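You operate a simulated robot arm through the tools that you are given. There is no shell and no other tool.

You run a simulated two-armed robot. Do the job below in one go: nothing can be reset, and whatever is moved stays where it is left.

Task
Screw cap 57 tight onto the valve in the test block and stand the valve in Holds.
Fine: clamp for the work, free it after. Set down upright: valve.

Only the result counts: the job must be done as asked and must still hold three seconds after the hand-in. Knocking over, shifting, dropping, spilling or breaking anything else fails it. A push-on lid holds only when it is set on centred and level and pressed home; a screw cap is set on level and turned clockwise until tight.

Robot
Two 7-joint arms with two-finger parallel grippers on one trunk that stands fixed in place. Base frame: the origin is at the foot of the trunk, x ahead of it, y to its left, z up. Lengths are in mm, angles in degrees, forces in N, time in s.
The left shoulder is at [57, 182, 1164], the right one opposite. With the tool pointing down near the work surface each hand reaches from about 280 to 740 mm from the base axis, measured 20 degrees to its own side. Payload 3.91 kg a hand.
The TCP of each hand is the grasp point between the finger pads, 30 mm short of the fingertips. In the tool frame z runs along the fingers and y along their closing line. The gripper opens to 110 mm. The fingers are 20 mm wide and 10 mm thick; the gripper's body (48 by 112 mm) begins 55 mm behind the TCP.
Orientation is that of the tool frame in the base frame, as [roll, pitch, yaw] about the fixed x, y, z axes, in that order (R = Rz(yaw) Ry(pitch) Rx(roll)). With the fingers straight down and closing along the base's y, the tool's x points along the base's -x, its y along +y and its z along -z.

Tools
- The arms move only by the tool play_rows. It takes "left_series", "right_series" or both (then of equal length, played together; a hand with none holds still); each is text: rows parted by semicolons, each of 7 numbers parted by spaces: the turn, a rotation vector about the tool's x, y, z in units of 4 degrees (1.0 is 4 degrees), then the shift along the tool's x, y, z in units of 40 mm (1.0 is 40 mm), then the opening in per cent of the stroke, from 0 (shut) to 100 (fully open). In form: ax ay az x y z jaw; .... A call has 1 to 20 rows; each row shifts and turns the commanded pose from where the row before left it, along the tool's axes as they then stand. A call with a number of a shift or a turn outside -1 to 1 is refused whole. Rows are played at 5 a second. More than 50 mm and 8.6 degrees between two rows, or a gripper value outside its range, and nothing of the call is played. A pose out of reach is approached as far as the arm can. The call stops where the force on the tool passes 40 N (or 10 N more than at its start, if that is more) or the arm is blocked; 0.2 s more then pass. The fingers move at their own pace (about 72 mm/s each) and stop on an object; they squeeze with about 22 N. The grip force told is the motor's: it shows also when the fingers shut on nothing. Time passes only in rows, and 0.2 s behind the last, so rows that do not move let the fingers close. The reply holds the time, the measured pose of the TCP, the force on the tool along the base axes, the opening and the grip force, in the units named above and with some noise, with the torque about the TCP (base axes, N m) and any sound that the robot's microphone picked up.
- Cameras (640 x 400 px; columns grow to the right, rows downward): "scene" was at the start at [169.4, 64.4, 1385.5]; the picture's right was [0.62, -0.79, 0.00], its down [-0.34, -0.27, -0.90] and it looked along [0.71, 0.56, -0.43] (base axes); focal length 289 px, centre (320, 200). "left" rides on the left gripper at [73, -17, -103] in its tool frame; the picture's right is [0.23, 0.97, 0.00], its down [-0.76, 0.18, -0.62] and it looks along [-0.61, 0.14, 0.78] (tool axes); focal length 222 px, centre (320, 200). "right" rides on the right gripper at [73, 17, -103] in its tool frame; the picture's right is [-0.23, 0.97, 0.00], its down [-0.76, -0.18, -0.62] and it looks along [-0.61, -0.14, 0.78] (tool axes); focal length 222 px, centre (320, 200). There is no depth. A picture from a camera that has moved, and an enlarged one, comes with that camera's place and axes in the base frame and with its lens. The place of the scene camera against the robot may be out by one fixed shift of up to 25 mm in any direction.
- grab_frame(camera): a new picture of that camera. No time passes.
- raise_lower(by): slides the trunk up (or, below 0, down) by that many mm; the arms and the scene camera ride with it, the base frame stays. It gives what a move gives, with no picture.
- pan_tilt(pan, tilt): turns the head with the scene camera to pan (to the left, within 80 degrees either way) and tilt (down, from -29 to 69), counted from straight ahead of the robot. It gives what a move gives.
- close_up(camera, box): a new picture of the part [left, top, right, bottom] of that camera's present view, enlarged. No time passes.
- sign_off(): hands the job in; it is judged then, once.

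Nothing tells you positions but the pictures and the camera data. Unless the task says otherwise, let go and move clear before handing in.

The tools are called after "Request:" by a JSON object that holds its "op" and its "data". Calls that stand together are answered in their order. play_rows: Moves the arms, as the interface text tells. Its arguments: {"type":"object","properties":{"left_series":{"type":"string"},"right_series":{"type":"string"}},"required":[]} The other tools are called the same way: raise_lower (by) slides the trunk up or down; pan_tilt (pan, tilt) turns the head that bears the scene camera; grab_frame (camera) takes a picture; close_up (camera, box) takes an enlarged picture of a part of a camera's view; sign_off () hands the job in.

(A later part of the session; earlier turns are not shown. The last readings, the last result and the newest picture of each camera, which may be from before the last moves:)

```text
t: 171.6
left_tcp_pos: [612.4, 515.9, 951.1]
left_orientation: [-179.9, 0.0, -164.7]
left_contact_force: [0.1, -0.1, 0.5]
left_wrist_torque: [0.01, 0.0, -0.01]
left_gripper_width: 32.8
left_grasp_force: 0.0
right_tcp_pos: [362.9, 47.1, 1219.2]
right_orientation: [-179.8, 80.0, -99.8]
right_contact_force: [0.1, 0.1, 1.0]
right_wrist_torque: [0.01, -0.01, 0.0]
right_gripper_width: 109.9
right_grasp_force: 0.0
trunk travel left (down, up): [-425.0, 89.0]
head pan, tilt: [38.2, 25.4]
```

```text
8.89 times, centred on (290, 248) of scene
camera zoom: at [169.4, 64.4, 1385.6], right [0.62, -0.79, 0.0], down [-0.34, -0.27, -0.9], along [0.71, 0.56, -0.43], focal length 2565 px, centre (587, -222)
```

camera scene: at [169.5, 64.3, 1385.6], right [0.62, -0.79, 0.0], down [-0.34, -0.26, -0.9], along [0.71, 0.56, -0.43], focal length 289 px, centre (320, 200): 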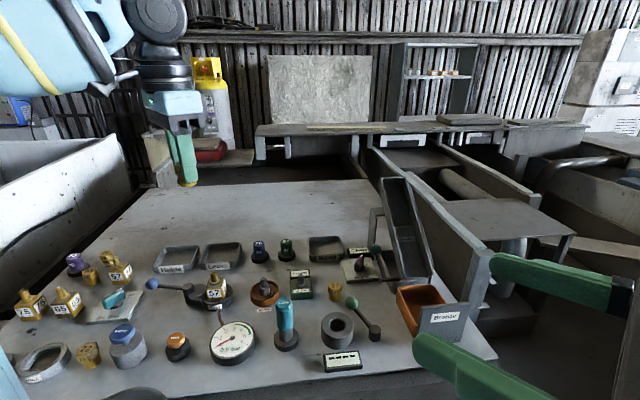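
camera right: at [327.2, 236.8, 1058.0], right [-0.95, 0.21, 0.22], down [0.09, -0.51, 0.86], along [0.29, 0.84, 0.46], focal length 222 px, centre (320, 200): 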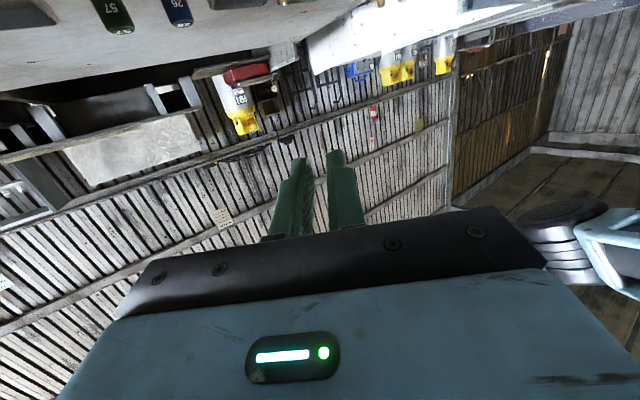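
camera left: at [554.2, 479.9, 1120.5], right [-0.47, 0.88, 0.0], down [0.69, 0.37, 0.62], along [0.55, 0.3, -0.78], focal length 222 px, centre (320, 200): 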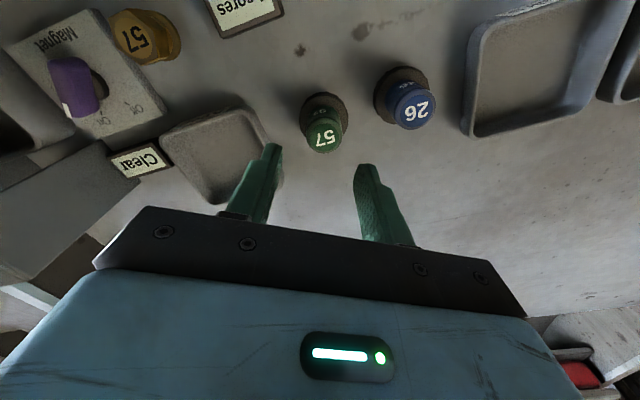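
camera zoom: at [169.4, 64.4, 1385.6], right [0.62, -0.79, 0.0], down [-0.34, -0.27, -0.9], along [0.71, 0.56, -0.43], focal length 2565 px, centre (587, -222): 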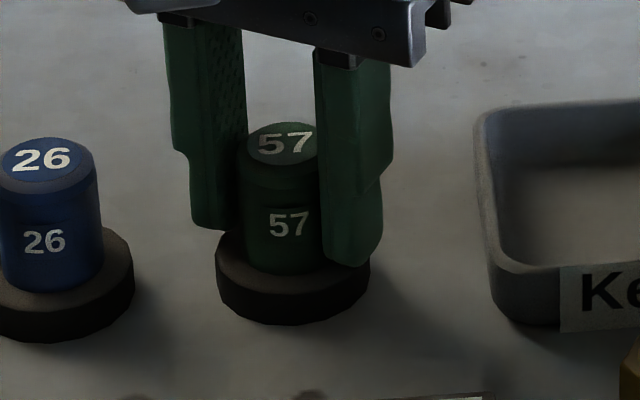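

The cap sits evenly between the pads. I'll close and check.

Request:
{"op": "play_rows", "data": {"left_series": "0 0 0 0 0 0 26;0 0 0 0 0 0 15;0 0 0 0 0 0 0;0 0 0 0 0 0 0;0 0 0 0 0 0 0"}}

Request:
{"op": "close_up", "data": {"camera": "left", "box": [270, 140, 370, 230]}}

Request:
{"op": "close_up", "data": {"camera": "scene", "box": [265, 225, 315, 270]}}

```text
t: 172.8
left_tcp_pos: [614.1, 515.9, 951.7]
left_orientation: [-180.0, -0.1, -164.9]
left_contact_force: [-0.2, -0.3, 0.3]
left_wrist_torque: [0.03, -0.03, -0.03]
left_gripper_width: 28.8
left_grasp_force: 22.4
right_tcp_pos: [363.1, 48.3, 1219.7]
right_orientation: [-179.9, 80.0, -99.8]
right_contact_force: [-0.3, -0.1, -0.4]
right_wrist_torque: [-0.01, 0.0, 0.01]
right_gripper_width: 110.1
right_grasp_force: 0.0
trunk travel left (down, up): [-425.0, 89.0]
head pan, tilt: [38.2, 25.4]
```

```text
4.44 times, centred on (320, 185) of left
camera zoom: at [548.1, 481.2, 1054.2], right [-0.47, 0.88, 0.0], down [0.69, 0.37, 0.62], along [0.55, 0.3, -0.78], focal length 987 px, centre (320, 267)
```

zoom: 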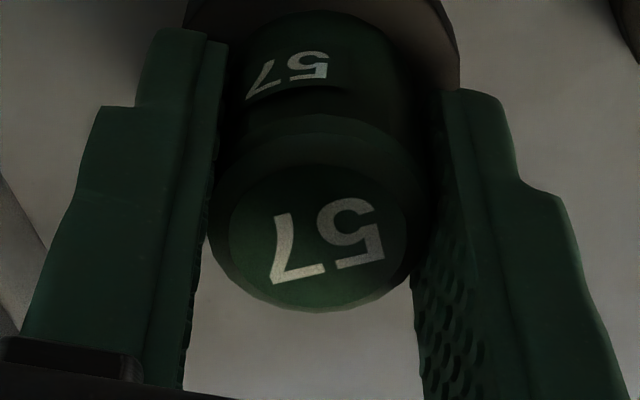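

```text
8.89 times, centred on (290, 248) of scene
camera zoom: at [169.4, 64.4, 1385.6], right [0.62, -0.79, 0.0], down [-0.34, -0.27, -0.9], along [0.71, 0.56, -0.43], focal length 2565 px, centre (587, -222)
```

zoom: 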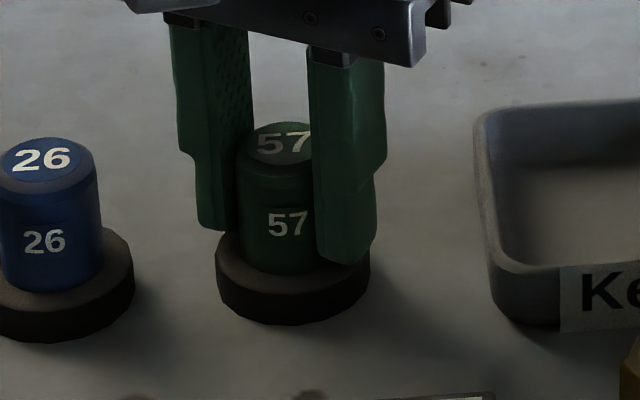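

Gripped at 28.8 mm without moving the stand. I'll lift slightly to see whether it comes free.

Request:
{"op": "play_rows", "data": {"left_series": "0 0 0 0 0 -0.05 0;0 0 0 0 0 -0.05 0;0 0 0 0 0 -0.05 0"}}

Request:
{"op": "close_up", "data": {"camera": "scene", "box": [265, 225, 315, 270]}}

```text
t: 173.6
left_tcp_pos: [614.1, 514.9, 957.3]
left_orientation: [-179.9, 0.0, -164.8]
left_contact_force: [0.6, -0.4, -0.5]
left_wrist_torque: [-0.01, 0.0, 0.02]
left_gripper_width: 29.2
left_grasp_force: 22.4
right_tcp_pos: [363.1, 48.3, 1219.8]
right_orientation: [-179.8, 80.1, -99.8]
right_contact_force: [0.2, 0.3, 0.0]
right_wrist_torque: [0.02, 0.01, -0.01]
right_gripper_width: 109.9
right_grasp_force: 0.1
trunk travel left (down, up): [-425.0, 89.0]
head pan, tilt: [38.2, 25.4]
```

```text
8.89 times, centred on (290, 248) of scene
camera zoom: at [169.4, 64.4, 1385.6], right [0.62, -0.79, 0.0], down [-0.34, -0.27, -0.9], along [0.71, 0.56, -0.43], focal length 2565 px, centre (587, -222)
```

zoom: 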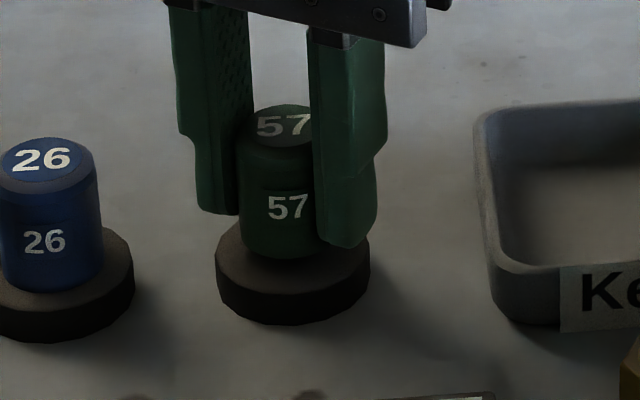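

The green cap lifts freely off its stand. I'll lift it further and look at the stand and the cap.

Request:
{"op": "play_rows", "data": {"left_series": "0 0 0 0 0 -0.1 0;0 0 0 0 0 -0.2 0;0 0 0 0 0 -0.3 0;0 0 0 0 0 -0.5 0;0 0 0 0 0 -0.7 0;0 0 0 0 0 -0.7 0;0 0 0 0 0 -0.5 0;0 0 0 0 0 0 0"}}

Request:
{"op": "close_up", "data": {"camera": "scene", "box": [250, 190, 330, 270]}}

Request:
{"op": "close_up", "data": {"camera": "left", "box": [270, 100, 370, 220]}}

```text
t: 175.4
left_tcp_pos: [614.8, 517.4, 1075.5]
left_orientation: [-179.9, 0.0, -164.9]
left_contact_force: [0.2, -0.2, -0.3]
left_wrist_torque: [0.0, -0.02, -0.02]
left_gripper_width: 28.7
left_grasp_force: 22.1
right_tcp_pos: [363.5, 48.1, 1220.3]
right_orientation: [-179.8, 79.9, -99.8]
right_contact_force: [0.8, 0.2, 0.1]
right_wrist_torque: [0.01, 0.0, 0.0]
right_gripper_width: 110.1
right_grasp_force: 0.0
trunk travel left (down, up): [-425.0, 89.0]
head pan, tilt: [38.2, 25.4]
```

```text
5.00 times, centred on (290, 230) of scene
camera zoom: at [169.5, 64.5, 1385.5], right [0.62, -0.79, 0.0], down [-0.34, -0.27, -0.9], along [0.71, 0.56, -0.43], focal length 1443 px, centre (470, 50)
```

zoom: 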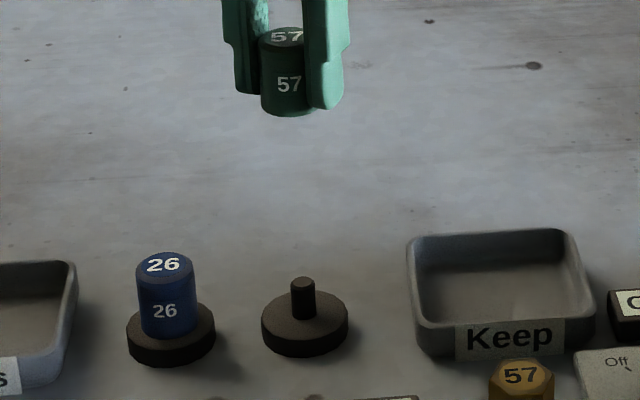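

```text
3.33 times, centred on (320, 160) of left
camera zoom: at [549.1, 482.0, 1178.7], right [-0.47, 0.88, 0.0], down [0.69, 0.37, 0.62], along [0.55, 0.3, -0.78], focal length 740 px, centre (320, 333)
```

zoom: 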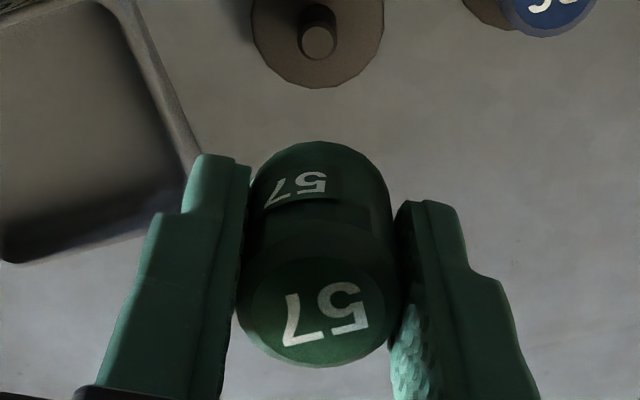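

The stand has a peg, so the green piece is a hollow cap — this is cap 57. I'll carry it over the valve and turn the hand to the start of its clockwise range.

Request:
{"op": "play_rows", "data": {"left_series": "0 0 0 0.35 0.105 0 0;0 0 0 0.699 0.209 0 0;0 0 0 0.699 0.209 0 0;0 0 0 0.699 0.209 0 0;0 0 0 0.699 0.209 0 0;0 0 0 0.699 0.209 0 0;0 0 0 0.699 0.209 0 0;0 0 0 0.351 0.106 0 0;0 0 -1 0 0 0 0;0 0 -1 0 0 0 0;0 0 -1 0 0 0 0;0 0 -1 0 0 0 0;0 0 -1 0 0 0 0;0 0 -1 0 0 0 0;0 0 -1 0 0 0 0;0 0 -1 0 0 0 0;0 0 -1 0 0 0 0;0 0 -1 0 0 0 0;0 0 -1 0 0 0 0;0 0 -1 0 0 0 0"}}

Request:
{"op": "play_rows", "data": {"left_series": "0 0 -1 0 0 0 0;0 0 -1 0 0 0 0;0 0 -1 0 0 0 0;0 0 -1 0 0 0 0;0 0 -1 0 0 0 0;0 0 -1 0 0 0 0;0 0 -1 0 0 0 0;0 0 -1 0 0 0 0;0 0 -1 0 0 0 0;0 0 -1 0 0 0 0;0 0 -1 0 0 0 0;0 0 0 0 0 0 0;0 0 0 0 0 0 0"}}

Request:
{"op": "close_up", "data": {"camera": "left", "box": [280, 75, 360, 195]}}

Request:
{"op": "close_up", "data": {"camera": "scene", "box": [185, 228, 245, 288]}}

```text
t: 179.6
left_tcp_pos: [407.9, 521.0, 1077.5]
left_orientation: [180.0, -0.1, -116.7]
left_contact_force: [0.4, -0.5, 0.8]
left_wrist_torque: [-0.01, 0.0, -0.04]
left_gripper_width: 28.8
left_grasp_force: 22.1
right_tcp_pos: [363.5, 48.3, 1220.0]
right_orientation: [-179.8, 79.9, -99.7]
right_contact_force: [0.1, 0.2, -0.2]
right_wrist_torque: [-0.03, 0.02, 0.0]
right_gripper_width: 109.7
right_grasp_force: 0.1
trunk travel left (down, up): [-425.0, 89.0]
head pan, tilt: [38.2, 25.4]
```

```text
t: 182.4
left_tcp_pos: [410.8, 521.7, 1077.4]
left_orientation: [180.0, 0.0, -72.7]
left_contact_force: [0.2, 0.5, -0.4]
left_wrist_torque: [0.02, 0.0, 0.0]
left_gripper_width: 28.9
left_grasp_force: 21.9
right_tcp_pos: [363.1, 48.0, 1219.7]
right_orientation: [-179.8, 80.0, -99.8]
right_contact_force: [-0.1, 0.1, 0.5]
right_wrist_torque: [-0.01, 0.01, 0.0]
right_gripper_width: 109.8
right_grasp_force: 0.1
trunk travel left (down, up): [-425.0, 89.0]
head pan, tilt: [38.2, 25.4]
```

```text
3.33 times, centred on (320, 135) of left
camera zoom: at [446.7, 457.3, 1180.4], right [-0.86, -0.5, 0.0], down [-0.4, 0.68, 0.62], along [-0.31, 0.54, -0.78], focal length 740 px, centre (320, 417)
```

zoom: 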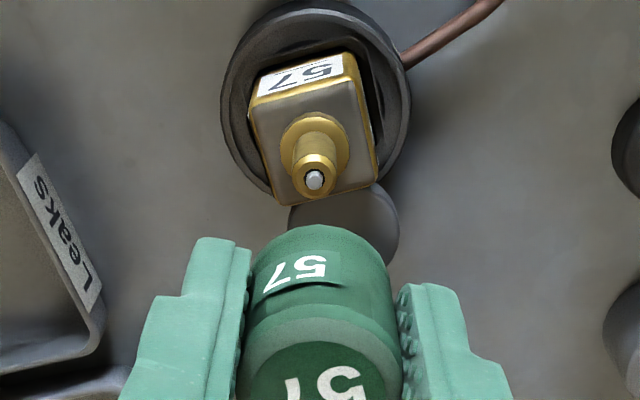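

```text
6.67 times, centred on (215, 258) of scene
camera zoom: at [169.4, 64.4, 1385.6], right [0.62, -0.79, 0.0], down [-0.34, -0.27, -0.9], along [0.71, 0.56, -0.43], focal length 1924 px, centre (1020, -187)
```

zoom: 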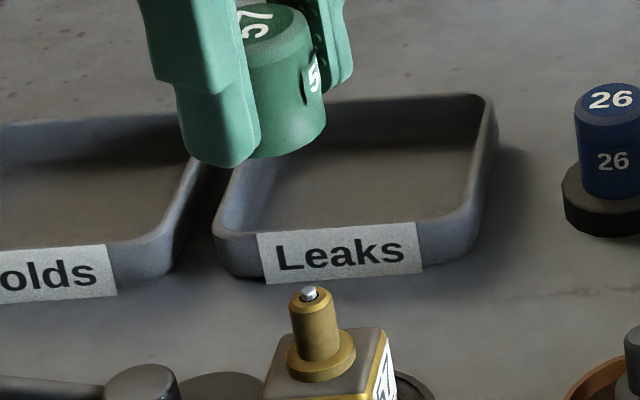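

Request:
{"op": "close_up", "data": {"camera": "scene", "box": [195, 222, 225, 262]}}

Request:
{"op": "close_up", "data": {"camera": "scene", "box": [195, 255, 235, 290]}}

```text
10.00 times, centred on (210, 242) of scene
camera zoom: at [169.4, 64.4, 1385.6], right [0.62, -0.79, 0.0], down [-0.34, -0.27, -0.9], along [0.71, 0.56, -0.43], focal length 2886 px, centre (1420, -220)
```

zoom: 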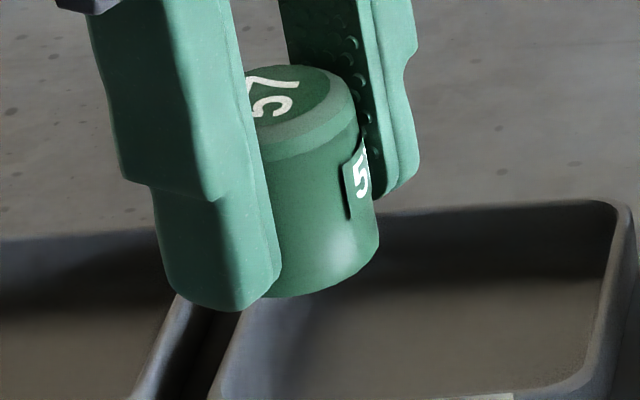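

```text
11.43 times, centred on (215, 272) of scene
camera zoom: at [169.4, 64.4, 1385.6], right [0.62, -0.79, 0.0], down [-0.34, -0.27, -0.9], along [0.71, 0.56, -0.43], focal length 3298 px, centre (1520, -629)
```

zoom: 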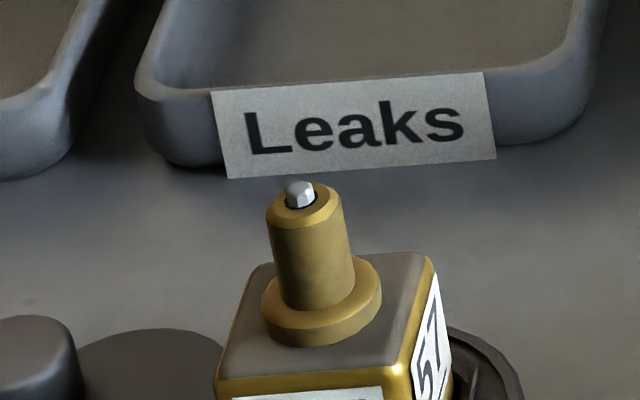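

Request:
{"op": "play_rows", "data": {"left_series": "0 0 -1 -0.017 -0.035 0 0;0 0 -1 0 0 0 0;0 0 -1 0 0 0 0;0 0 -1 0 0 0 0;0 0 -1 0 0 0 0;0 0 -1 0 0 0 0;0 0 -1 0 0 0 0;0 0 -1 0 0 0 0;0 0 -1 0 0 0 0;0 0 -1 0 0 0 0;0 0 -0.7 0 0 0 0;0 0 0 0 0 0.4 0;0 0 0 0 0 0.4 0;0 0 0 0 0 0.3 0;0 0 0 0 0 0 0;0 0 0 0 0 0 0"}}

Request:
{"op": "close_up", "data": {"camera": "left", "box": [280, 75, 360, 195]}}

Request:
{"op": "close_up", "data": {"camera": "left", "box": [290, 100, 350, 150]}}

Request:
{"op": "close_up", "data": {"camera": "scene", "box": [195, 240, 235, 290]}}

```text
t: 185.8
left_tcp_pos: [410.1, 523.5, 1035.0]
left_orientation: [179.9, 0.0, -30.0]
left_contact_force: [0.7, -0.2, -0.6]
left_wrist_torque: [-0.01, 0.0, 0.01]
left_gripper_width: 29.0
left_grasp_force: 22.1
right_tcp_pos: [363.0, 48.0, 1220.6]
right_orientation: [-179.9, 80.0, -99.8]
right_contact_force: [0.1, 0.5, -0.5]
right_wrist_torque: [-0.01, 0.01, -0.04]
right_gripper_width: 109.9
right_grasp_force: 0.0
trunk travel left (down, up): [-425.0, 89.0]
head pan, tilt: [38.2, 25.4]
```

```text
3.33 times, centred on (320, 135) of left
camera zoom: at [481.5, 502.1, 1136.6], right [-0.29, -0.96, 0.0], down [-0.75, 0.23, 0.62], along [-0.6, 0.18, -0.78], focal length 740 px, centre (320, 417)
```

zoom: 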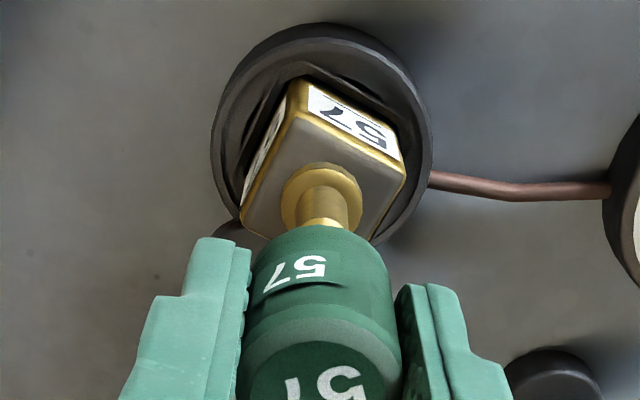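

```text
8.00 times, centred on (320, 125) of left
camera zoom: at [481.5, 502.1, 1136.6], right [-0.29, -0.96, 0.0], down [-0.75, 0.23, 0.62], along [-0.6, 0.18, -0.78], focal length 1777 px, centre (320, 800)
```

zoom: 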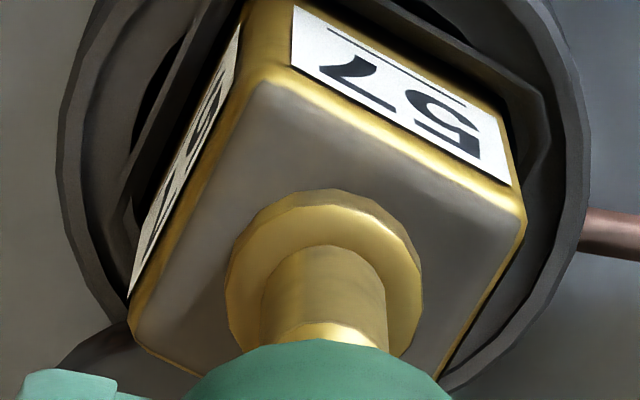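

```text
8.00 times, centred on (215, 265) of scene
camera zoom: at [169.5, 64.5, 1385.6], right [0.62, -0.79, 0.0], down [-0.34, -0.27, -0.9], along [0.71, 0.56, -0.43], focal length 2309 px, centre (1160, -320)
```

zoom: 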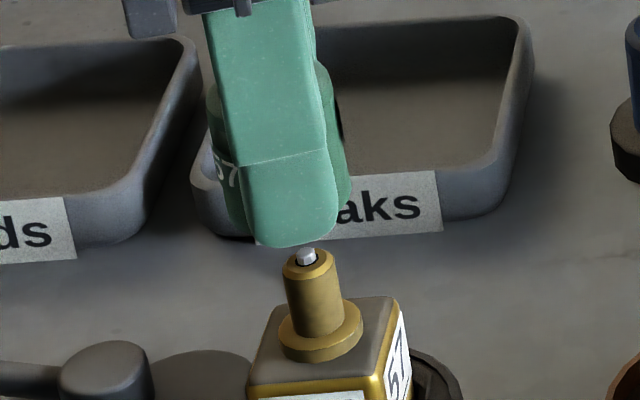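

Request:
{"op": "close_up", "data": {"camera": "scene", "box": [200, 244, 226, 272]}}

```text
14.29 times, centred on (213, 258) of scene
camera zoom: at [169.5, 64.5, 1385.6], right [0.62, -0.79, 0.0], down [-0.34, -0.27, -0.9], along [0.71, 0.56, -0.43], focal length 4123 px, centre (1849, -629)
```

zoom: 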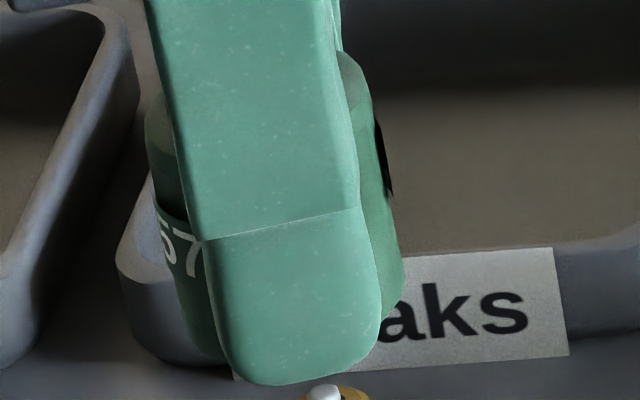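

The cap needs to shift about 3 mm along tool +x to line up (both cameras agree). I'll correct and recheck.

Request:
{"op": "play_rows", "data": {"left_series": "0 0 0 0.04 0 0 0;0 0 0 0.035 0 0 0;0 0 0 0 0 0 0;0 0 0 0 0 0 0"}}

Request:
{"op": "close_up", "data": {"camera": "scene", "box": [200, 244, 226, 272]}}

Request:
{"op": "close_up", "data": {"camera": "left", "box": [290, 100, 350, 150]}}

```text
t: 186.8
left_tcp_pos: [411.8, 521.7, 1032.2]
left_orientation: [-180.0, 0.0, -30.0]
left_contact_force: [-0.7, -0.2, -0.4]
left_wrist_torque: [0.0, 0.01, 0.0]
left_gripper_width: 28.8
left_grasp_force: 22.2
right_tcp_pos: [362.4, 49.0, 1218.3]
right_orientation: [-179.8, 80.0, -99.7]
right_contact_force: [0.3, 0.0, -0.2]
right_wrist_torque: [-0.01, 0.01, -0.06]
right_gripper_width: 110.1
right_grasp_force: 0.1
trunk travel left (down, up): [-425.0, 89.0]
head pan, tilt: [38.2, 25.4]
```

```text
14.29 times, centred on (213, 258) of scene
camera zoom: at [169.4, 64.4, 1385.6], right [0.62, -0.79, 0.0], down [-0.34, -0.27, -0.9], along [0.71, 0.56, -0.43], focal length 4123 px, centre (1849, -629)
```

zoom: 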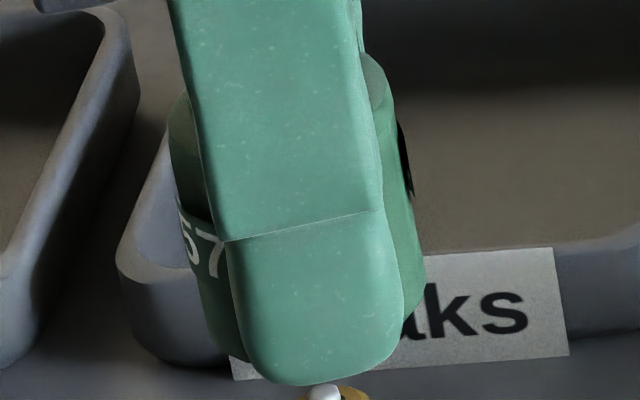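

```text
8.00 times, centred on (320, 125) of left
camera zoom: at [483.8, 500.4, 1135.9], right [-0.29, -0.96, 0.0], down [-0.75, 0.23, 0.62], along [-0.6, 0.18, -0.78], focal length 1777 px, centre (320, 800)
```

zoom: 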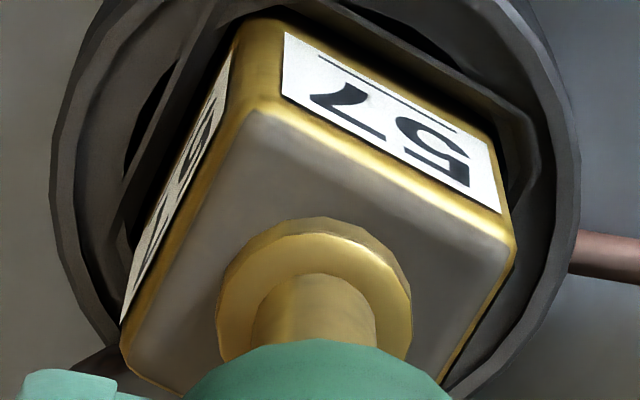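

Aligned within about 0.4 mm in both views. I'll lower slowly onto the stem.

Request:
{"op": "play_rows", "data": {"left_series": "0 0 0 0 -0.01 0.1 0;0 0 0 0 0 0.1 0;0 0 0 0 0 0.1 0;0 0 0 0 0 0.05 0;0 0 0 0 0 0 0;0 0 0 0 0 0 0"}}

Request:
{"op": "close_up", "data": {"camera": "scene", "box": [198, 246, 230, 282]}}

Request:
{"op": "close_up", "data": {"camera": "left", "box": [290, 100, 350, 150]}}

```text
t: 188.2
left_tcp_pos: [411.8, 523.8, 1018.8]
left_orientation: [-180.0, 0.0, -30.0]
left_contact_force: [0.5, 0.7, -0.8]
left_wrist_torque: [0.01, 0.04, -0.03]
left_gripper_width: 29.0
left_grasp_force: 21.4
right_tcp_pos: [363.0, 48.2, 1218.7]
right_orientation: [-179.8, 80.0, -99.8]
right_contact_force: [-0.1, -0.3, -0.2]
right_wrist_torque: [0.04, 0.0, 0.02]
right_gripper_width: 110.2
right_grasp_force: 0.1
trunk travel left (down, up): [-425.0, 89.0]
head pan, tilt: [38.2, 25.4]
```

```text
11.11 times, centred on (214, 264) of scene
camera zoom: at [169.4, 64.4, 1385.6], right [0.62, -0.79, 0.0], down [-0.34, -0.27, -0.9], along [0.71, 0.56, -0.43], focal length 3207 px, centre (1498, -511)
```

zoom: 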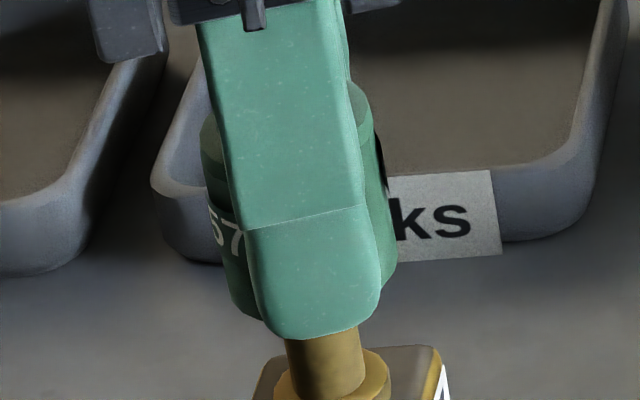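

```text
8.00 times, centred on (320, 125) of left
camera zoom: at [483.6, 501.6, 1121.6], right [-0.29, -0.96, 0.0], down [-0.75, 0.23, 0.62], along [-0.6, 0.18, -0.78], focal length 1777 px, centre (320, 800)
```

zoom: 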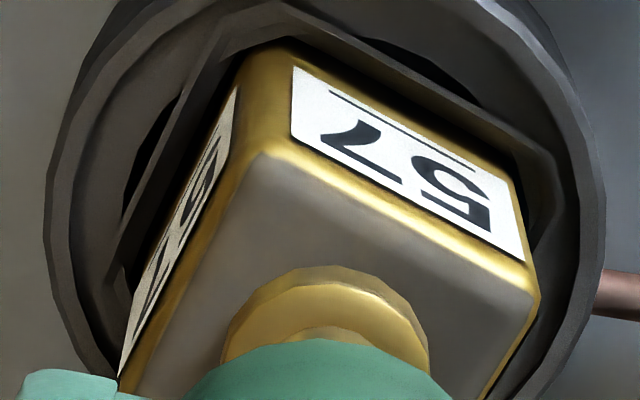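

Request:
{"op": "play_rows", "data": {"left_series": "0 0 0 0 0.019 0 0;0 0 0 0 0 0.05 0;0 0 0 0 0 0.05 0;0 0 0 0 0 0 0;0 0 0 0 0 0 0"}}

Request:
{"op": "close_up", "data": {"camera": "scene", "box": [198, 246, 230, 282]}}

Request:
{"op": "close_up", "data": {"camera": "left", "box": [290, 100, 350, 150]}}

```text
t: 189.4
left_tcp_pos: [412.4, 521.9, 1014.7]
left_orientation: [180.0, 0.0, -30.1]
left_contact_force: [0.1, 0.1, -0.2]
left_wrist_torque: [0.01, 0.03, 0.0]
left_gripper_width: 29.0
left_grasp_force: 21.7
right_tcp_pos: [363.0, 47.2, 1219.2]
right_orientation: [-179.8, 80.0, -99.8]
right_contact_force: [0.0, -0.5, 0.0]
right_wrist_torque: [0.0, -0.01, 0.03]
right_gripper_width: 110.2
right_grasp_force: 0.0
trunk travel left (down, up): [-425.0, 89.0]
head pan, tilt: [38.2, 25.4]
```

```text
11.11 times, centred on (214, 264) of scene
camera zoom: at [169.4, 64.4, 1385.6], right [0.62, -0.79, 0.0], down [-0.34, -0.27, -0.9], along [0.71, 0.56, -0.43], focal length 3207 px, centre (1498, -511)
```

zoom: 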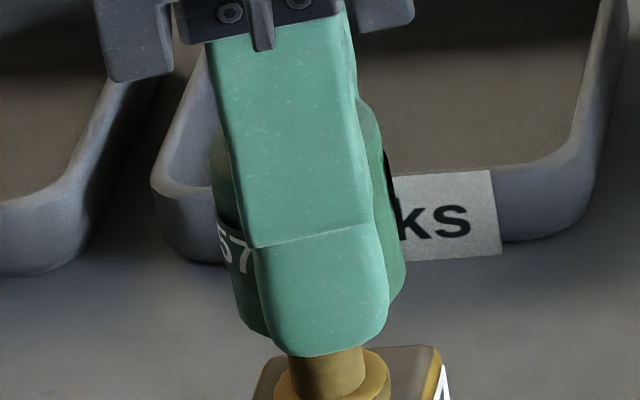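

```text
8.00 times, centred on (320, 125) of left
camera zoom: at [483.7, 500.2, 1118.3], right [-0.29, -0.96, 0.0], down [-0.75, 0.23, 0.62], along [-0.6, 0.18, -0.78], focal length 1777 px, centre (320, 800)
```

zoom: 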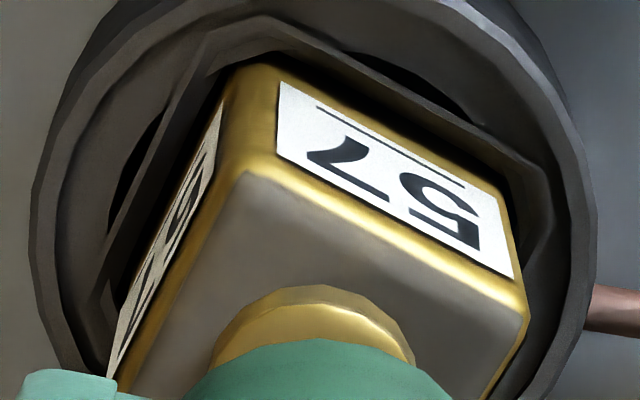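

Request:
{"op": "play_rows", "data": {"left_series": "0 0 0 -0.02 -0.006 0 0;0 0 0 0 0 0 0;0 0 0 0 0 0.05 0;0 0 0 0 0 0.05 0;0 0 0 0 0 0 0"}}

Request:
{"op": "close_up", "data": {"camera": "scene", "box": [198, 246, 230, 282]}}

Request:
{"op": "close_up", "data": {"camera": "left", "box": [290, 100, 350, 150]}}

```text
t: 190.6
left_tcp_pos: [410.7, 522.0, 1011.0]
left_orientation: [179.9, 0.0, -30.0]
left_contact_force: [-0.8, -0.4, -1.1]
left_wrist_torque: [-0.01, -0.02, -0.01]
left_gripper_width: 29.1
left_grasp_force: 22.0
right_tcp_pos: [364.1, 48.0, 1219.1]
right_orientation: [-179.8, 80.0, -99.8]
right_contact_force: [0.1, -0.1, 0.3]
right_wrist_torque: [0.02, -0.05, 0.02]
right_gripper_width: 110.1
right_grasp_force: 0.1
trunk travel left (down, up): [-425.0, 89.0]
head pan, tilt: [38.2, 25.4]
```

```text
11.11 times, centred on (214, 264) of scene
camera zoom: at [169.4, 64.4, 1385.6], right [0.62, -0.79, 0.0], down [-0.34, -0.27, -0.9], along [0.71, 0.56, -0.43], focal length 3207 px, centre (1498, -511)
```

zoom: 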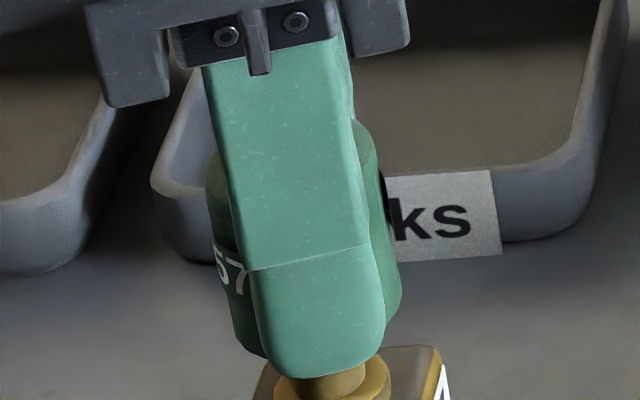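

```text
8.00 times, centred on (320, 125) of left
camera zoom: at [482.4, 500.4, 1114.3], right [-0.29, -0.96, 0.0], down [-0.75, 0.23, 0.62], along [-0.6, 0.18, -0.78], focal length 1777 px, centre (320, 800)
```

zoom: 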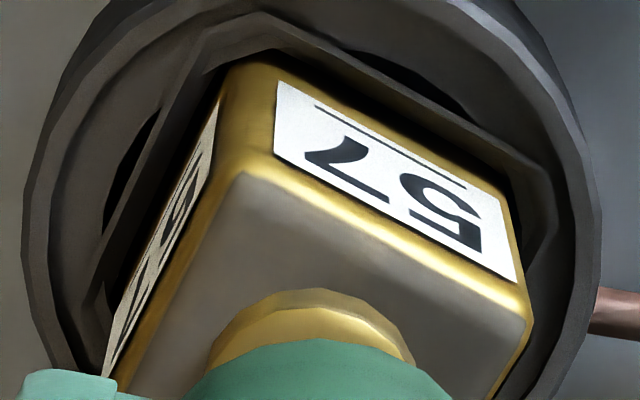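

No contact at 1011, so the stem is entering the cap's bore. I'll make a small correction and keep lowering.

Request:
{"op": "play_rows", "data": {"left_series": "0 0 0 0.015 -0.02 0 0;0 0 0 0 0 0.05 0;0 0 0 0 0 0.05 0;0 0 0 0 0 0 0"}}

Request:
{"op": "close_up", "data": {"camera": "left", "box": [290, 100, 350, 150]}}

Request:
{"op": "close_up", "data": {"camera": "scene", "box": [198, 246, 230, 282]}}

```text
t: 191.6
left_tcp_pos: [413.3, 522.3, 1008.9]
left_orientation: [-179.9, 0.0, -30.0]
left_contact_force: [0.8, -0.5, -0.3]
left_wrist_torque: [-0.02, 0.01, 0.01]
left_gripper_width: 29.1
left_grasp_force: 22.1
right_tcp_pos: [363.2, 48.2, 1219.7]
right_orientation: [-179.9, 80.0, -99.9]
right_contact_force: [-0.1, 0.5, -1.0]
right_wrist_torque: [-0.01, -0.03, -0.01]
right_gripper_width: 110.1
right_grasp_force: 0.2
trunk travel left (down, up): [-425.0, 89.0]
head pan, tilt: [38.2, 25.4]
```

```text
8.00 times, centred on (320, 125) of left
camera zoom: at [484.0, 500.3, 1111.0], right [-0.29, -0.96, 0.0], down [-0.75, 0.23, 0.62], along [-0.6, 0.18, -0.78], focal length 1777 px, centre (320, 800)
```

zoom: 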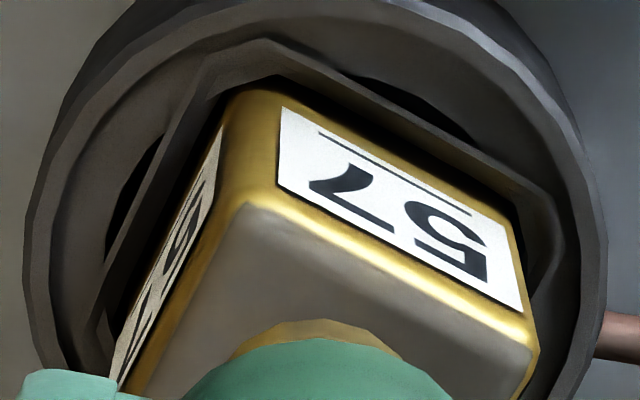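

```text
11.11 times, centred on (214, 264) of scene
camera zoom: at [169.4, 64.4, 1385.6], right [0.62, -0.79, 0.0], down [-0.34, -0.27, -0.9], along [0.71, 0.56, -0.43], focal length 3207 px, centre (1498, -511)
```

zoom: 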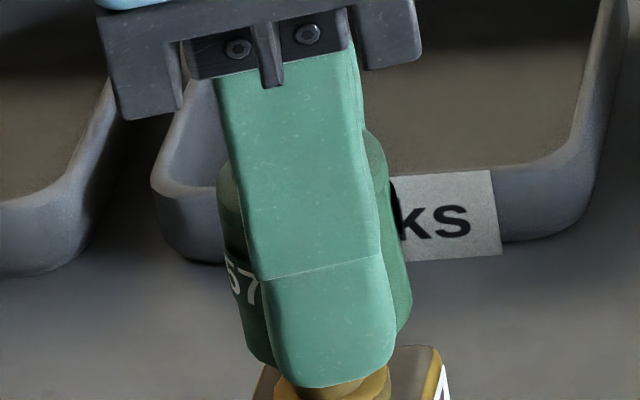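

Request:
{"op": "play_rows", "data": {"left_series": "0 0 0 -0.012 0 0 0;0 0 0 0 0 0.05 0;0 0 0 0 0 0.05 0;0 0 0 0 0 0 0"}}

Request:
{"op": "play_rows", "data": {"left_series": "0 0 0 0 0 0.05 0;0 0 0 0 0 0.05 0;0 0 0 0 0 0 0"}}

Request:
{"op": "close_up", "data": {"camera": "scene", "box": [198, 246, 230, 282]}}

```text
t: 192.6
left_tcp_pos: [412.7, 523.6, 1002.6]
left_orientation: [-180.0, 0.0, -30.0]
left_contact_force: [-0.2, 0.3, -0.7]
left_wrist_torque: [0.0, -0.02, 0.01]
left_gripper_width: 29.1
left_grasp_force: 22.2
right_tcp_pos: [363.5, 47.9, 1219.4]
right_orientation: [-179.8, 80.0, -99.7]
right_contact_force: [-0.3, -0.6, 0.4]
right_wrist_torque: [-0.02, -0.01, -0.01]
right_gripper_width: 110.1
right_grasp_force: 0.1
trunk travel left (down, up): [-425.0, 89.0]
head pan, tilt: [38.2, 25.4]
```

```text
t: 193.4
left_tcp_pos: [411.9, 522.3, 999.2]
left_orientation: [179.9, 0.0, -30.0]
left_contact_force: [0.2, -0.3, -0.6]
left_wrist_torque: [0.01, -0.01, 0.02]
left_gripper_width: 29.4
left_grasp_force: 21.5
right_tcp_pos: [362.5, 48.6, 1219.9]
right_orientation: [-179.9, 79.9, -99.7]
right_contact_force: [-0.2, -0.5, 1.0]
right_wrist_torque: [-0.01, -0.03, 0.02]
right_gripper_width: 110.0
right_grasp_force: 0.0
trunk travel left (down, up): [-425.0, 89.0]
head pan, tilt: [38.2, 25.4]
```

```text
11.11 times, centred on (214, 264) of scene
camera zoom: at [169.4, 64.4, 1385.6], right [0.62, -0.79, 0.0], down [-0.34, -0.27, -0.9], along [0.71, 0.56, -0.43], focal length 3207 px, centre (1498, -511)
```

zoom: 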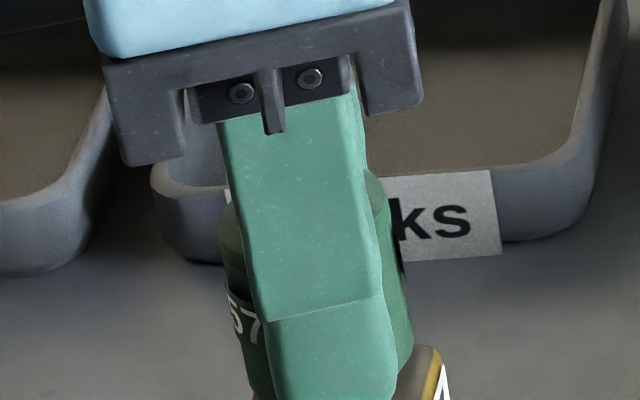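

Still no contact at 999; the cap is well over the stem. I'll continue down to the thread.

Request:
{"op": "play_rows", "data": {"left_series": "0 0 0 0 0 0.05 0;0 0 0 0 0 0 0"}}

Request:
{"op": "play_rows", "data": {"left_series": "0 0 0 0 0 0.05 0;0 0 0 0 0 0 0"}}

Request:
{"op": "play_rows", "data": {"left_series": "0 0 0 0 0 0.05 0;0 0 0 0 0 0 0"}}

Request:
{"op": "close_up", "data": {"camera": "scene", "box": [190, 250, 236, 296]}}

```text
t: 194.0
left_tcp_pos: [412.8, 522.0, 997.3]
left_orientation: [180.0, 0.0, -30.0]
left_contact_force: [-0.1, -0.5, -0.3]
left_wrist_torque: [0.03, -0.03, 0.06]
left_gripper_width: 28.8
left_grasp_force: 22.2
right_tcp_pos: [361.5, 48.3, 1219.2]
right_orientation: [-179.7, 80.0, -99.7]
right_contact_force: [-0.3, 0.5, -0.7]
right_wrist_torque: [0.01, 0.01, 0.0]
right_gripper_width: 110.0
right_grasp_force: 0.1
trunk travel left (down, up): [-425.0, 89.0]
head pan, tilt: [38.2, 25.4]
```

```text
t: 194.6
left_tcp_pos: [412.5, 523.4, 996.3]
left_orientation: [179.9, 0.0, -30.0]
left_contact_force: [-0.2, -0.5, -0.1]
left_wrist_torque: [-0.02, 0.0, -0.01]
left_gripper_width: 28.8
left_grasp_force: 22.3
right_tcp_pos: [363.8, 48.0, 1218.2]
right_orientation: [-179.8, 80.0, -99.8]
right_contact_force: [-0.5, 0.4, -0.1]
right_wrist_torque: [-0.02, -0.01, 0.01]
right_gripper_width: 109.9
right_grasp_force: 0.0
trunk travel left (down, up): [-425.0, 89.0]
head pan, tilt: [38.2, 25.4]
```

```text
t: 195.2
left_tcp_pos: [412.1, 523.6, 993.9]
left_orientation: [-179.9, -0.1, -30.0]
left_contact_force: [-0.6, 1.3, 5.9]
left_wrist_torque: [0.02, 0.09, -0.02]
left_gripper_width: 28.6
left_grasp_force: 21.7
right_tcp_pos: [362.0, 46.7, 1220.2]
right_orientation: [-179.6, 80.0, -99.6]
right_contact_force: [-0.3, 0.6, 0.4]
right_wrist_torque: [0.0, 0.0, -0.03]
right_gripper_width: 110.1
right_grasp_force: 0.1
trunk travel left (down, up): [-425.0, 89.0]
head pan, tilt: [38.2, 25.4]
```

```text
8.70 times, centred on (213, 273) of scene
camera zoom: at [168.9, 64.1, 1385.8], right [0.62, -0.79, 0.0], down [-0.34, -0.27, -0.9], along [0.71, 0.56, -0.43], focal length 2510 px, centre (1250, -435)
```

zoom: 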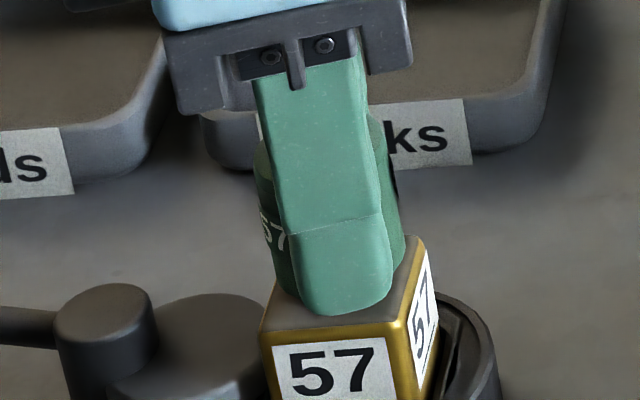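

Contact (5.9 N) with the cap well down over the stem. Now I'll turn clockwise with a light feed.

Request:
{"op": "play_rows", "data": {"left_series": "0 0 1 0 0 0.002 0;0 0 1 0 0 0.002 0;0 0 1 0 0 0.002 0;0 0 1 0 0 0.002 0;0 0 1 0 0 0.002 0;0 0 1 0 0 0.002 0;0 0 1 0 0 0.002 0;0 0 1 0 0 0.002 0;0 0 1 0 0 0.002 0;0 0 1 0 0 0.002 0"}}

Request:
{"op": "close_up", "data": {"camera": "scene", "box": [190, 250, 236, 296]}}

Request:
{"op": "close_up", "data": {"camera": "left", "box": [270, 80, 370, 200]}}

```text
t: 197.4
left_tcp_pos: [409.5, 522.3, 992.8]
left_orientation: [-179.8, -0.1, -70.1]
left_contact_force: [-6.2, -2.7, 13.7]
left_wrist_torque: [-0.06, 0.22, -0.02]
left_gripper_width: 28.8
left_grasp_force: 21.7
right_tcp_pos: [362.3, 46.7, 1219.0]
right_orientation: [-179.4, 80.1, -99.4]
right_contact_force: [-0.2, -0.6, 0.3]
right_wrist_torque: [0.05, 0.0, 0.0]
right_gripper_width: 109.9
right_grasp_force: 0.0
trunk travel left (down, up): [-425.0, 89.0]
head pan, tilt: [38.2, 25.4]
```

```text
8.70 times, centred on (213, 273) of scene
camera zoom: at [167.8, 63.0, 1385.8], right [0.62, -0.79, 0.0], down [-0.34, -0.26, -0.9], along [0.71, 0.56, -0.43], focal length 2510 px, centre (1250, -435)
```

zoom: 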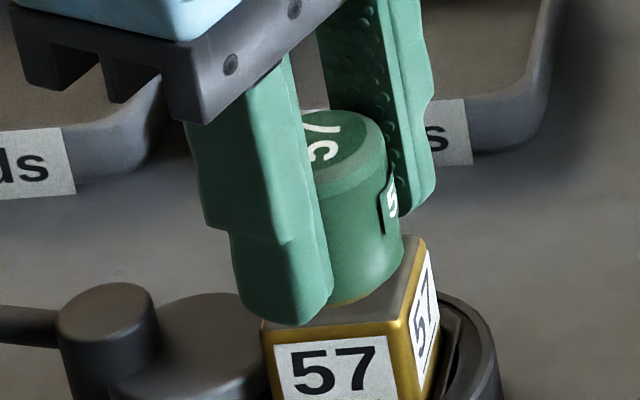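

```text
3.33 times, centred on (320, 140) of left
camera zoom: at [451.1, 459.4, 1095.5], right [-0.84, -0.54, 0.0], down [-0.43, 0.66, 0.62], along [-0.34, 0.52, -0.78], focal length 740 px, centre (320, 400)
```

zoom: 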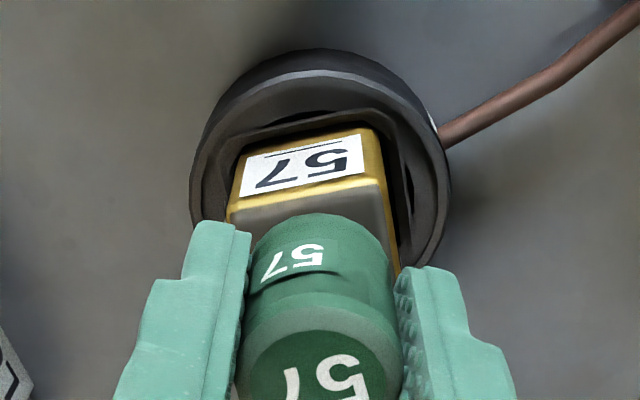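

The cap is seated around the stem and turning. I'll relieve the side force and keep turning about the cap's own axis.

Request:
{"op": "play_rows", "data": {"left_series": "0 0 0 0 0.03 -0.01 0;0 0 1 0 0.0026 0 0;0 0 1 0 0.0026 0 0;0 0 1 0 0.0026 0 0;0 0 1 0 0.0026 0 0;0 0 1 0 0.0026 0 0;0 0 1 0 0.0026 0 0;0 0 1 0 0.0026 0 0;0 0 1 0 0.0026 0 0;0 0 1 0 0.0026 0 0;0 0 1 0 0.0026 0 0"}}

Request:
{"op": "close_up", "data": {"camera": "scene", "box": [190, 250, 236, 296]}}

Request:
{"op": "close_up", "data": {"camera": "left", "box": [270, 80, 370, 200]}}

```text
t: 199.8
left_tcp_pos: [409.5, 521.1, 993.4]
left_orientation: [180.0, 0.0, -110.1]
left_contact_force: [-1.7, -0.9, -1.3]
left_wrist_torque: [-0.02, 0.1, 0.33]
left_gripper_width: 28.8
left_grasp_force: 22.3
right_tcp_pos: [362.7, 46.8, 1221.1]
right_orientation: [-179.7, 79.9, -99.8]
right_contact_force: [-0.2, -0.1, 0.8]
right_wrist_torque: [0.01, 0.01, 0.0]
right_gripper_width: 110.1
right_grasp_force: 0.0
trunk travel left (down, up): [-425.0, 89.0]
head pan, tilt: [38.2, 25.4]
```

```text
8.70 times, centred on (213, 273) of scene
camera zoom: at [169.2, 64.4, 1385.6], right [0.62, -0.79, 0.0], down [-0.34, -0.27, -0.9], along [0.71, 0.56, -0.43], focal length 2510 px, centre (1250, -435)
```

zoom: 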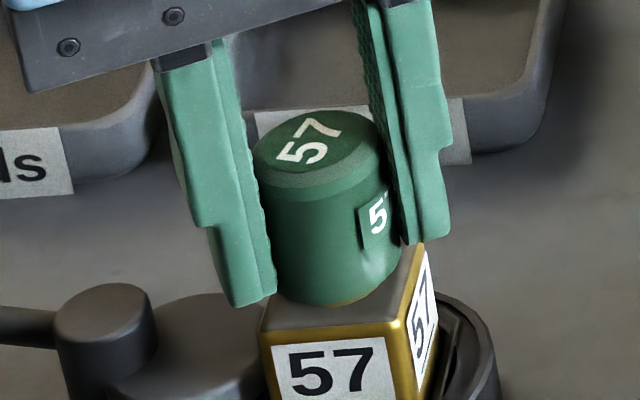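

```text
3.33 times, centred on (320, 140) of left
camera zoom: at [400.5, 448.4, 1095.3], right [-0.99, 0.12, 0.0], down [0.09, 0.78, 0.62], along [0.08, 0.62, -0.78], focal length 740 px, centre (320, 400)
```

zoom: 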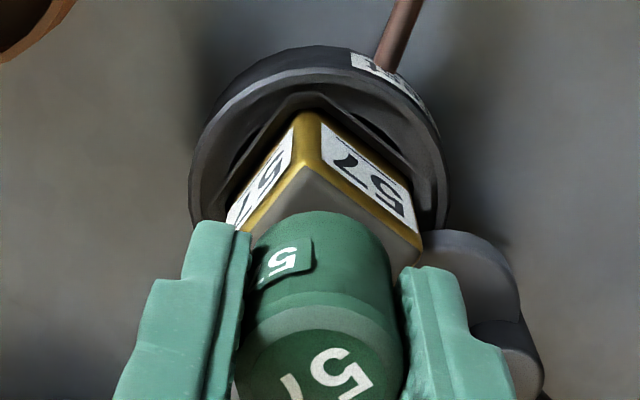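

Torque has risen to 0.33 N·m and the fingers slipped a little on the cap, so the thread is biting. I'll turn further and watch whether the cap itself still moves.

Request:
{"op": "play_rows", "data": {"left_series": "0 0 1 0 0.0026 0 0;0 0 1 0 0.0026 0 0;0 0 1 0 0.0026 0 0;0 0 1 0 0.0026 0 0;0 0 1 0 0.0026 0 0;0 0 1 0 0.0026 0 0"}}

Request:
{"op": "close_up", "data": {"camera": "scene", "box": [190, 250, 236, 296]}}

Request:
{"op": "close_up", "data": {"camera": "left", "box": [270, 80, 370, 200]}}

```text
t: 201.2
left_tcp_pos: [409.4, 522.5, 992.7]
left_orientation: [-179.8, 0.0, -134.1]
left_contact_force: [-4.1, 2.8, -1.0]
left_wrist_torque: [0.04, 0.15, 0.18]
left_gripper_width: 28.7
left_grasp_force: 22.0
right_tcp_pos: [362.1, 48.2, 1220.5]
right_orientation: [-179.5, 80.0, -99.5]
right_contact_force: [0.5, -0.6, -0.8]
right_wrist_torque: [-0.01, -0.03, 0.0]
right_gripper_width: 110.0
right_grasp_force: 0.1
trunk travel left (down, up): [-425.0, 89.0]
head pan, tilt: [38.2, 25.4]
```

```text
8.70 times, centred on (213, 273) of scene
camera zoom: at [168.8, 64.8, 1385.6], right [0.62, -0.79, 0.0], down [-0.34, -0.27, -0.9], along [0.71, 0.56, -0.43], focal length 2510 px, centre (1250, -435)
```

zoom: 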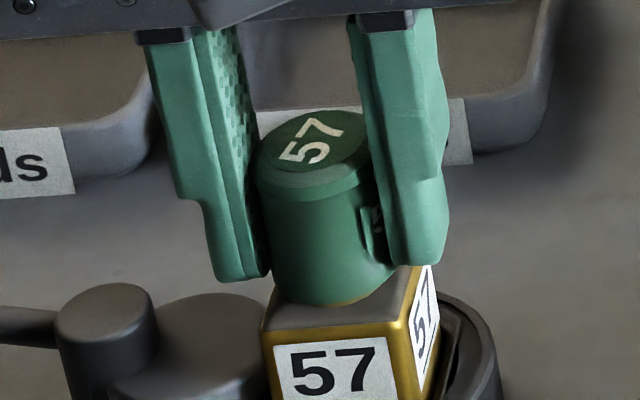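

```text
3.33 times, centred on (320, 140) of left
camera zoom: at [370.8, 458.6, 1095.5], right [-0.86, 0.51, 0.0], down [0.4, 0.67, 0.62], along [0.32, 0.53, -0.78], focal length 740 px, centre (320, 400)
```

zoom: 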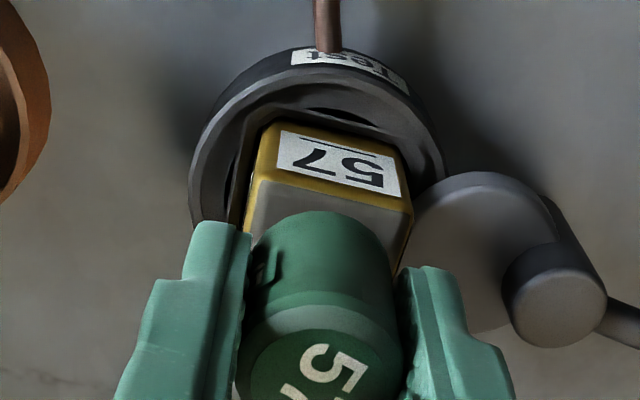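

Request:
{"op": "close_up", "data": {"camera": "scene", "box": [202, 262, 228, 286]}}

Request:
{"op": "close_up", "data": {"camera": "left", "box": [290, 100, 350, 160]}}

```text
16.00 times, centred on (215, 274) of scene
camera zoom: at [168.8, 64.8, 1385.6], right [0.62, -0.79, 0.0], down [-0.34, -0.27, -0.9], along [0.71, 0.56, -0.43], focal length 4618 px, centre (2000, -984)
```

zoom: 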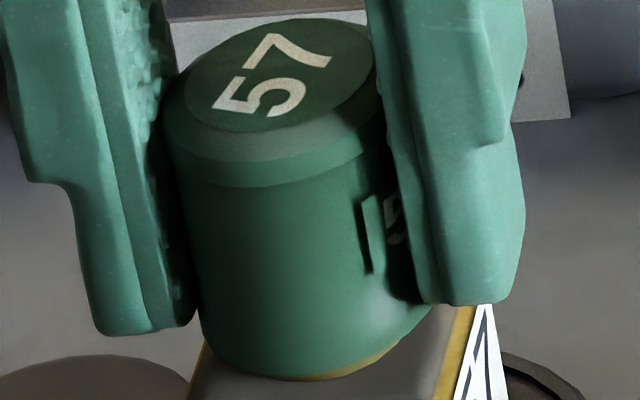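

```text
6.67 times, centred on (320, 130) of left
camera zoom: at [370.8, 458.6, 1095.5], right [-0.86, 0.51, 0.0], down [0.4, 0.67, 0.62], along [0.32, 0.53, -0.78], focal length 1481 px, centre (320, 667)
```

zoom: 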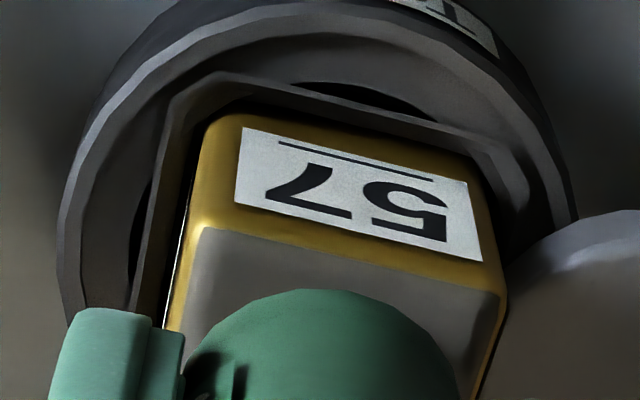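

The cap is down at the collar. I'll turn a bit further clockwise to see whether it is firmly tight.

Request:
{"op": "play_rows", "data": {"left_series": "0 0 1 0 0.0026 0 0;0 0 1 0 0.0026 0 0;0 0 1 0 0.0026 0 0;0 0 1 0 0.0026 0 0;0 0 1 0 0.0026 0 0;0 0 1 0 0.0026 0 0"}}

Request:
{"op": "close_up", "data": {"camera": "scene", "box": [202, 262, 228, 286]}}

Request:
{"op": "close_up", "data": {"camera": "scene", "box": [190, 250, 236, 296]}}

```text
t: 202.6
left_tcp_pos: [408.2, 522.1, 992.5]
left_orientation: [180.0, 0.1, -158.1]
left_contact_force: [-1.2, 2.0, 1.1]
left_wrist_torque: [0.04, 0.07, 0.2]
left_gripper_width: 28.9
left_grasp_force: 22.2
right_tcp_pos: [364.3, 49.0, 1219.4]
right_orientation: [-179.7, 80.0, -99.6]
right_contact_force: [0.2, -0.8, 0.0]
right_wrist_torque: [0.01, 0.0, -0.02]
right_gripper_width: 110.0
right_grasp_force: 0.1
trunk travel left (down, up): [-425.0, 89.0]
head pan, tilt: [38.2, 25.4]
```

```text
16.00 times, centred on (215, 274) of scene
camera zoom: at [169.2, 64.5, 1385.6], right [0.62, -0.79, 0.0], down [-0.34, -0.27, -0.9], along [0.71, 0.56, -0.43], focal length 4618 px, centre (2000, -984)
```

zoom: 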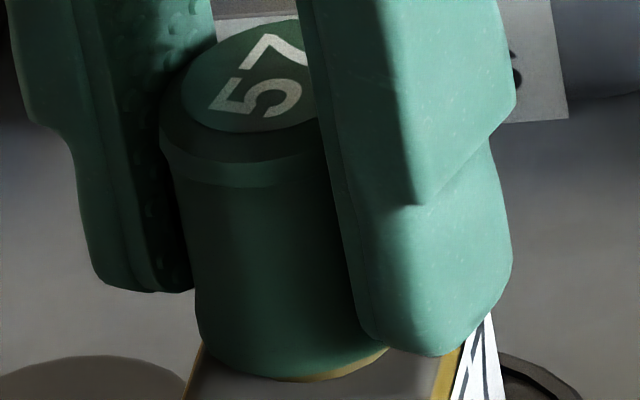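

```text
8.70 times, centred on (213, 273) of scene
camera zoom: at [169.2, 64.5, 1385.6], right [0.62, -0.79, 0.0], down [-0.34, -0.27, -0.9], along [0.71, 0.56, -0.43], focal length 2510 px, centre (1250, -435)
```

zoom: 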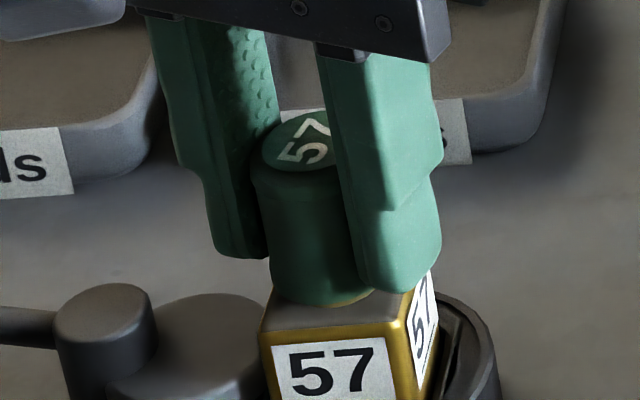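

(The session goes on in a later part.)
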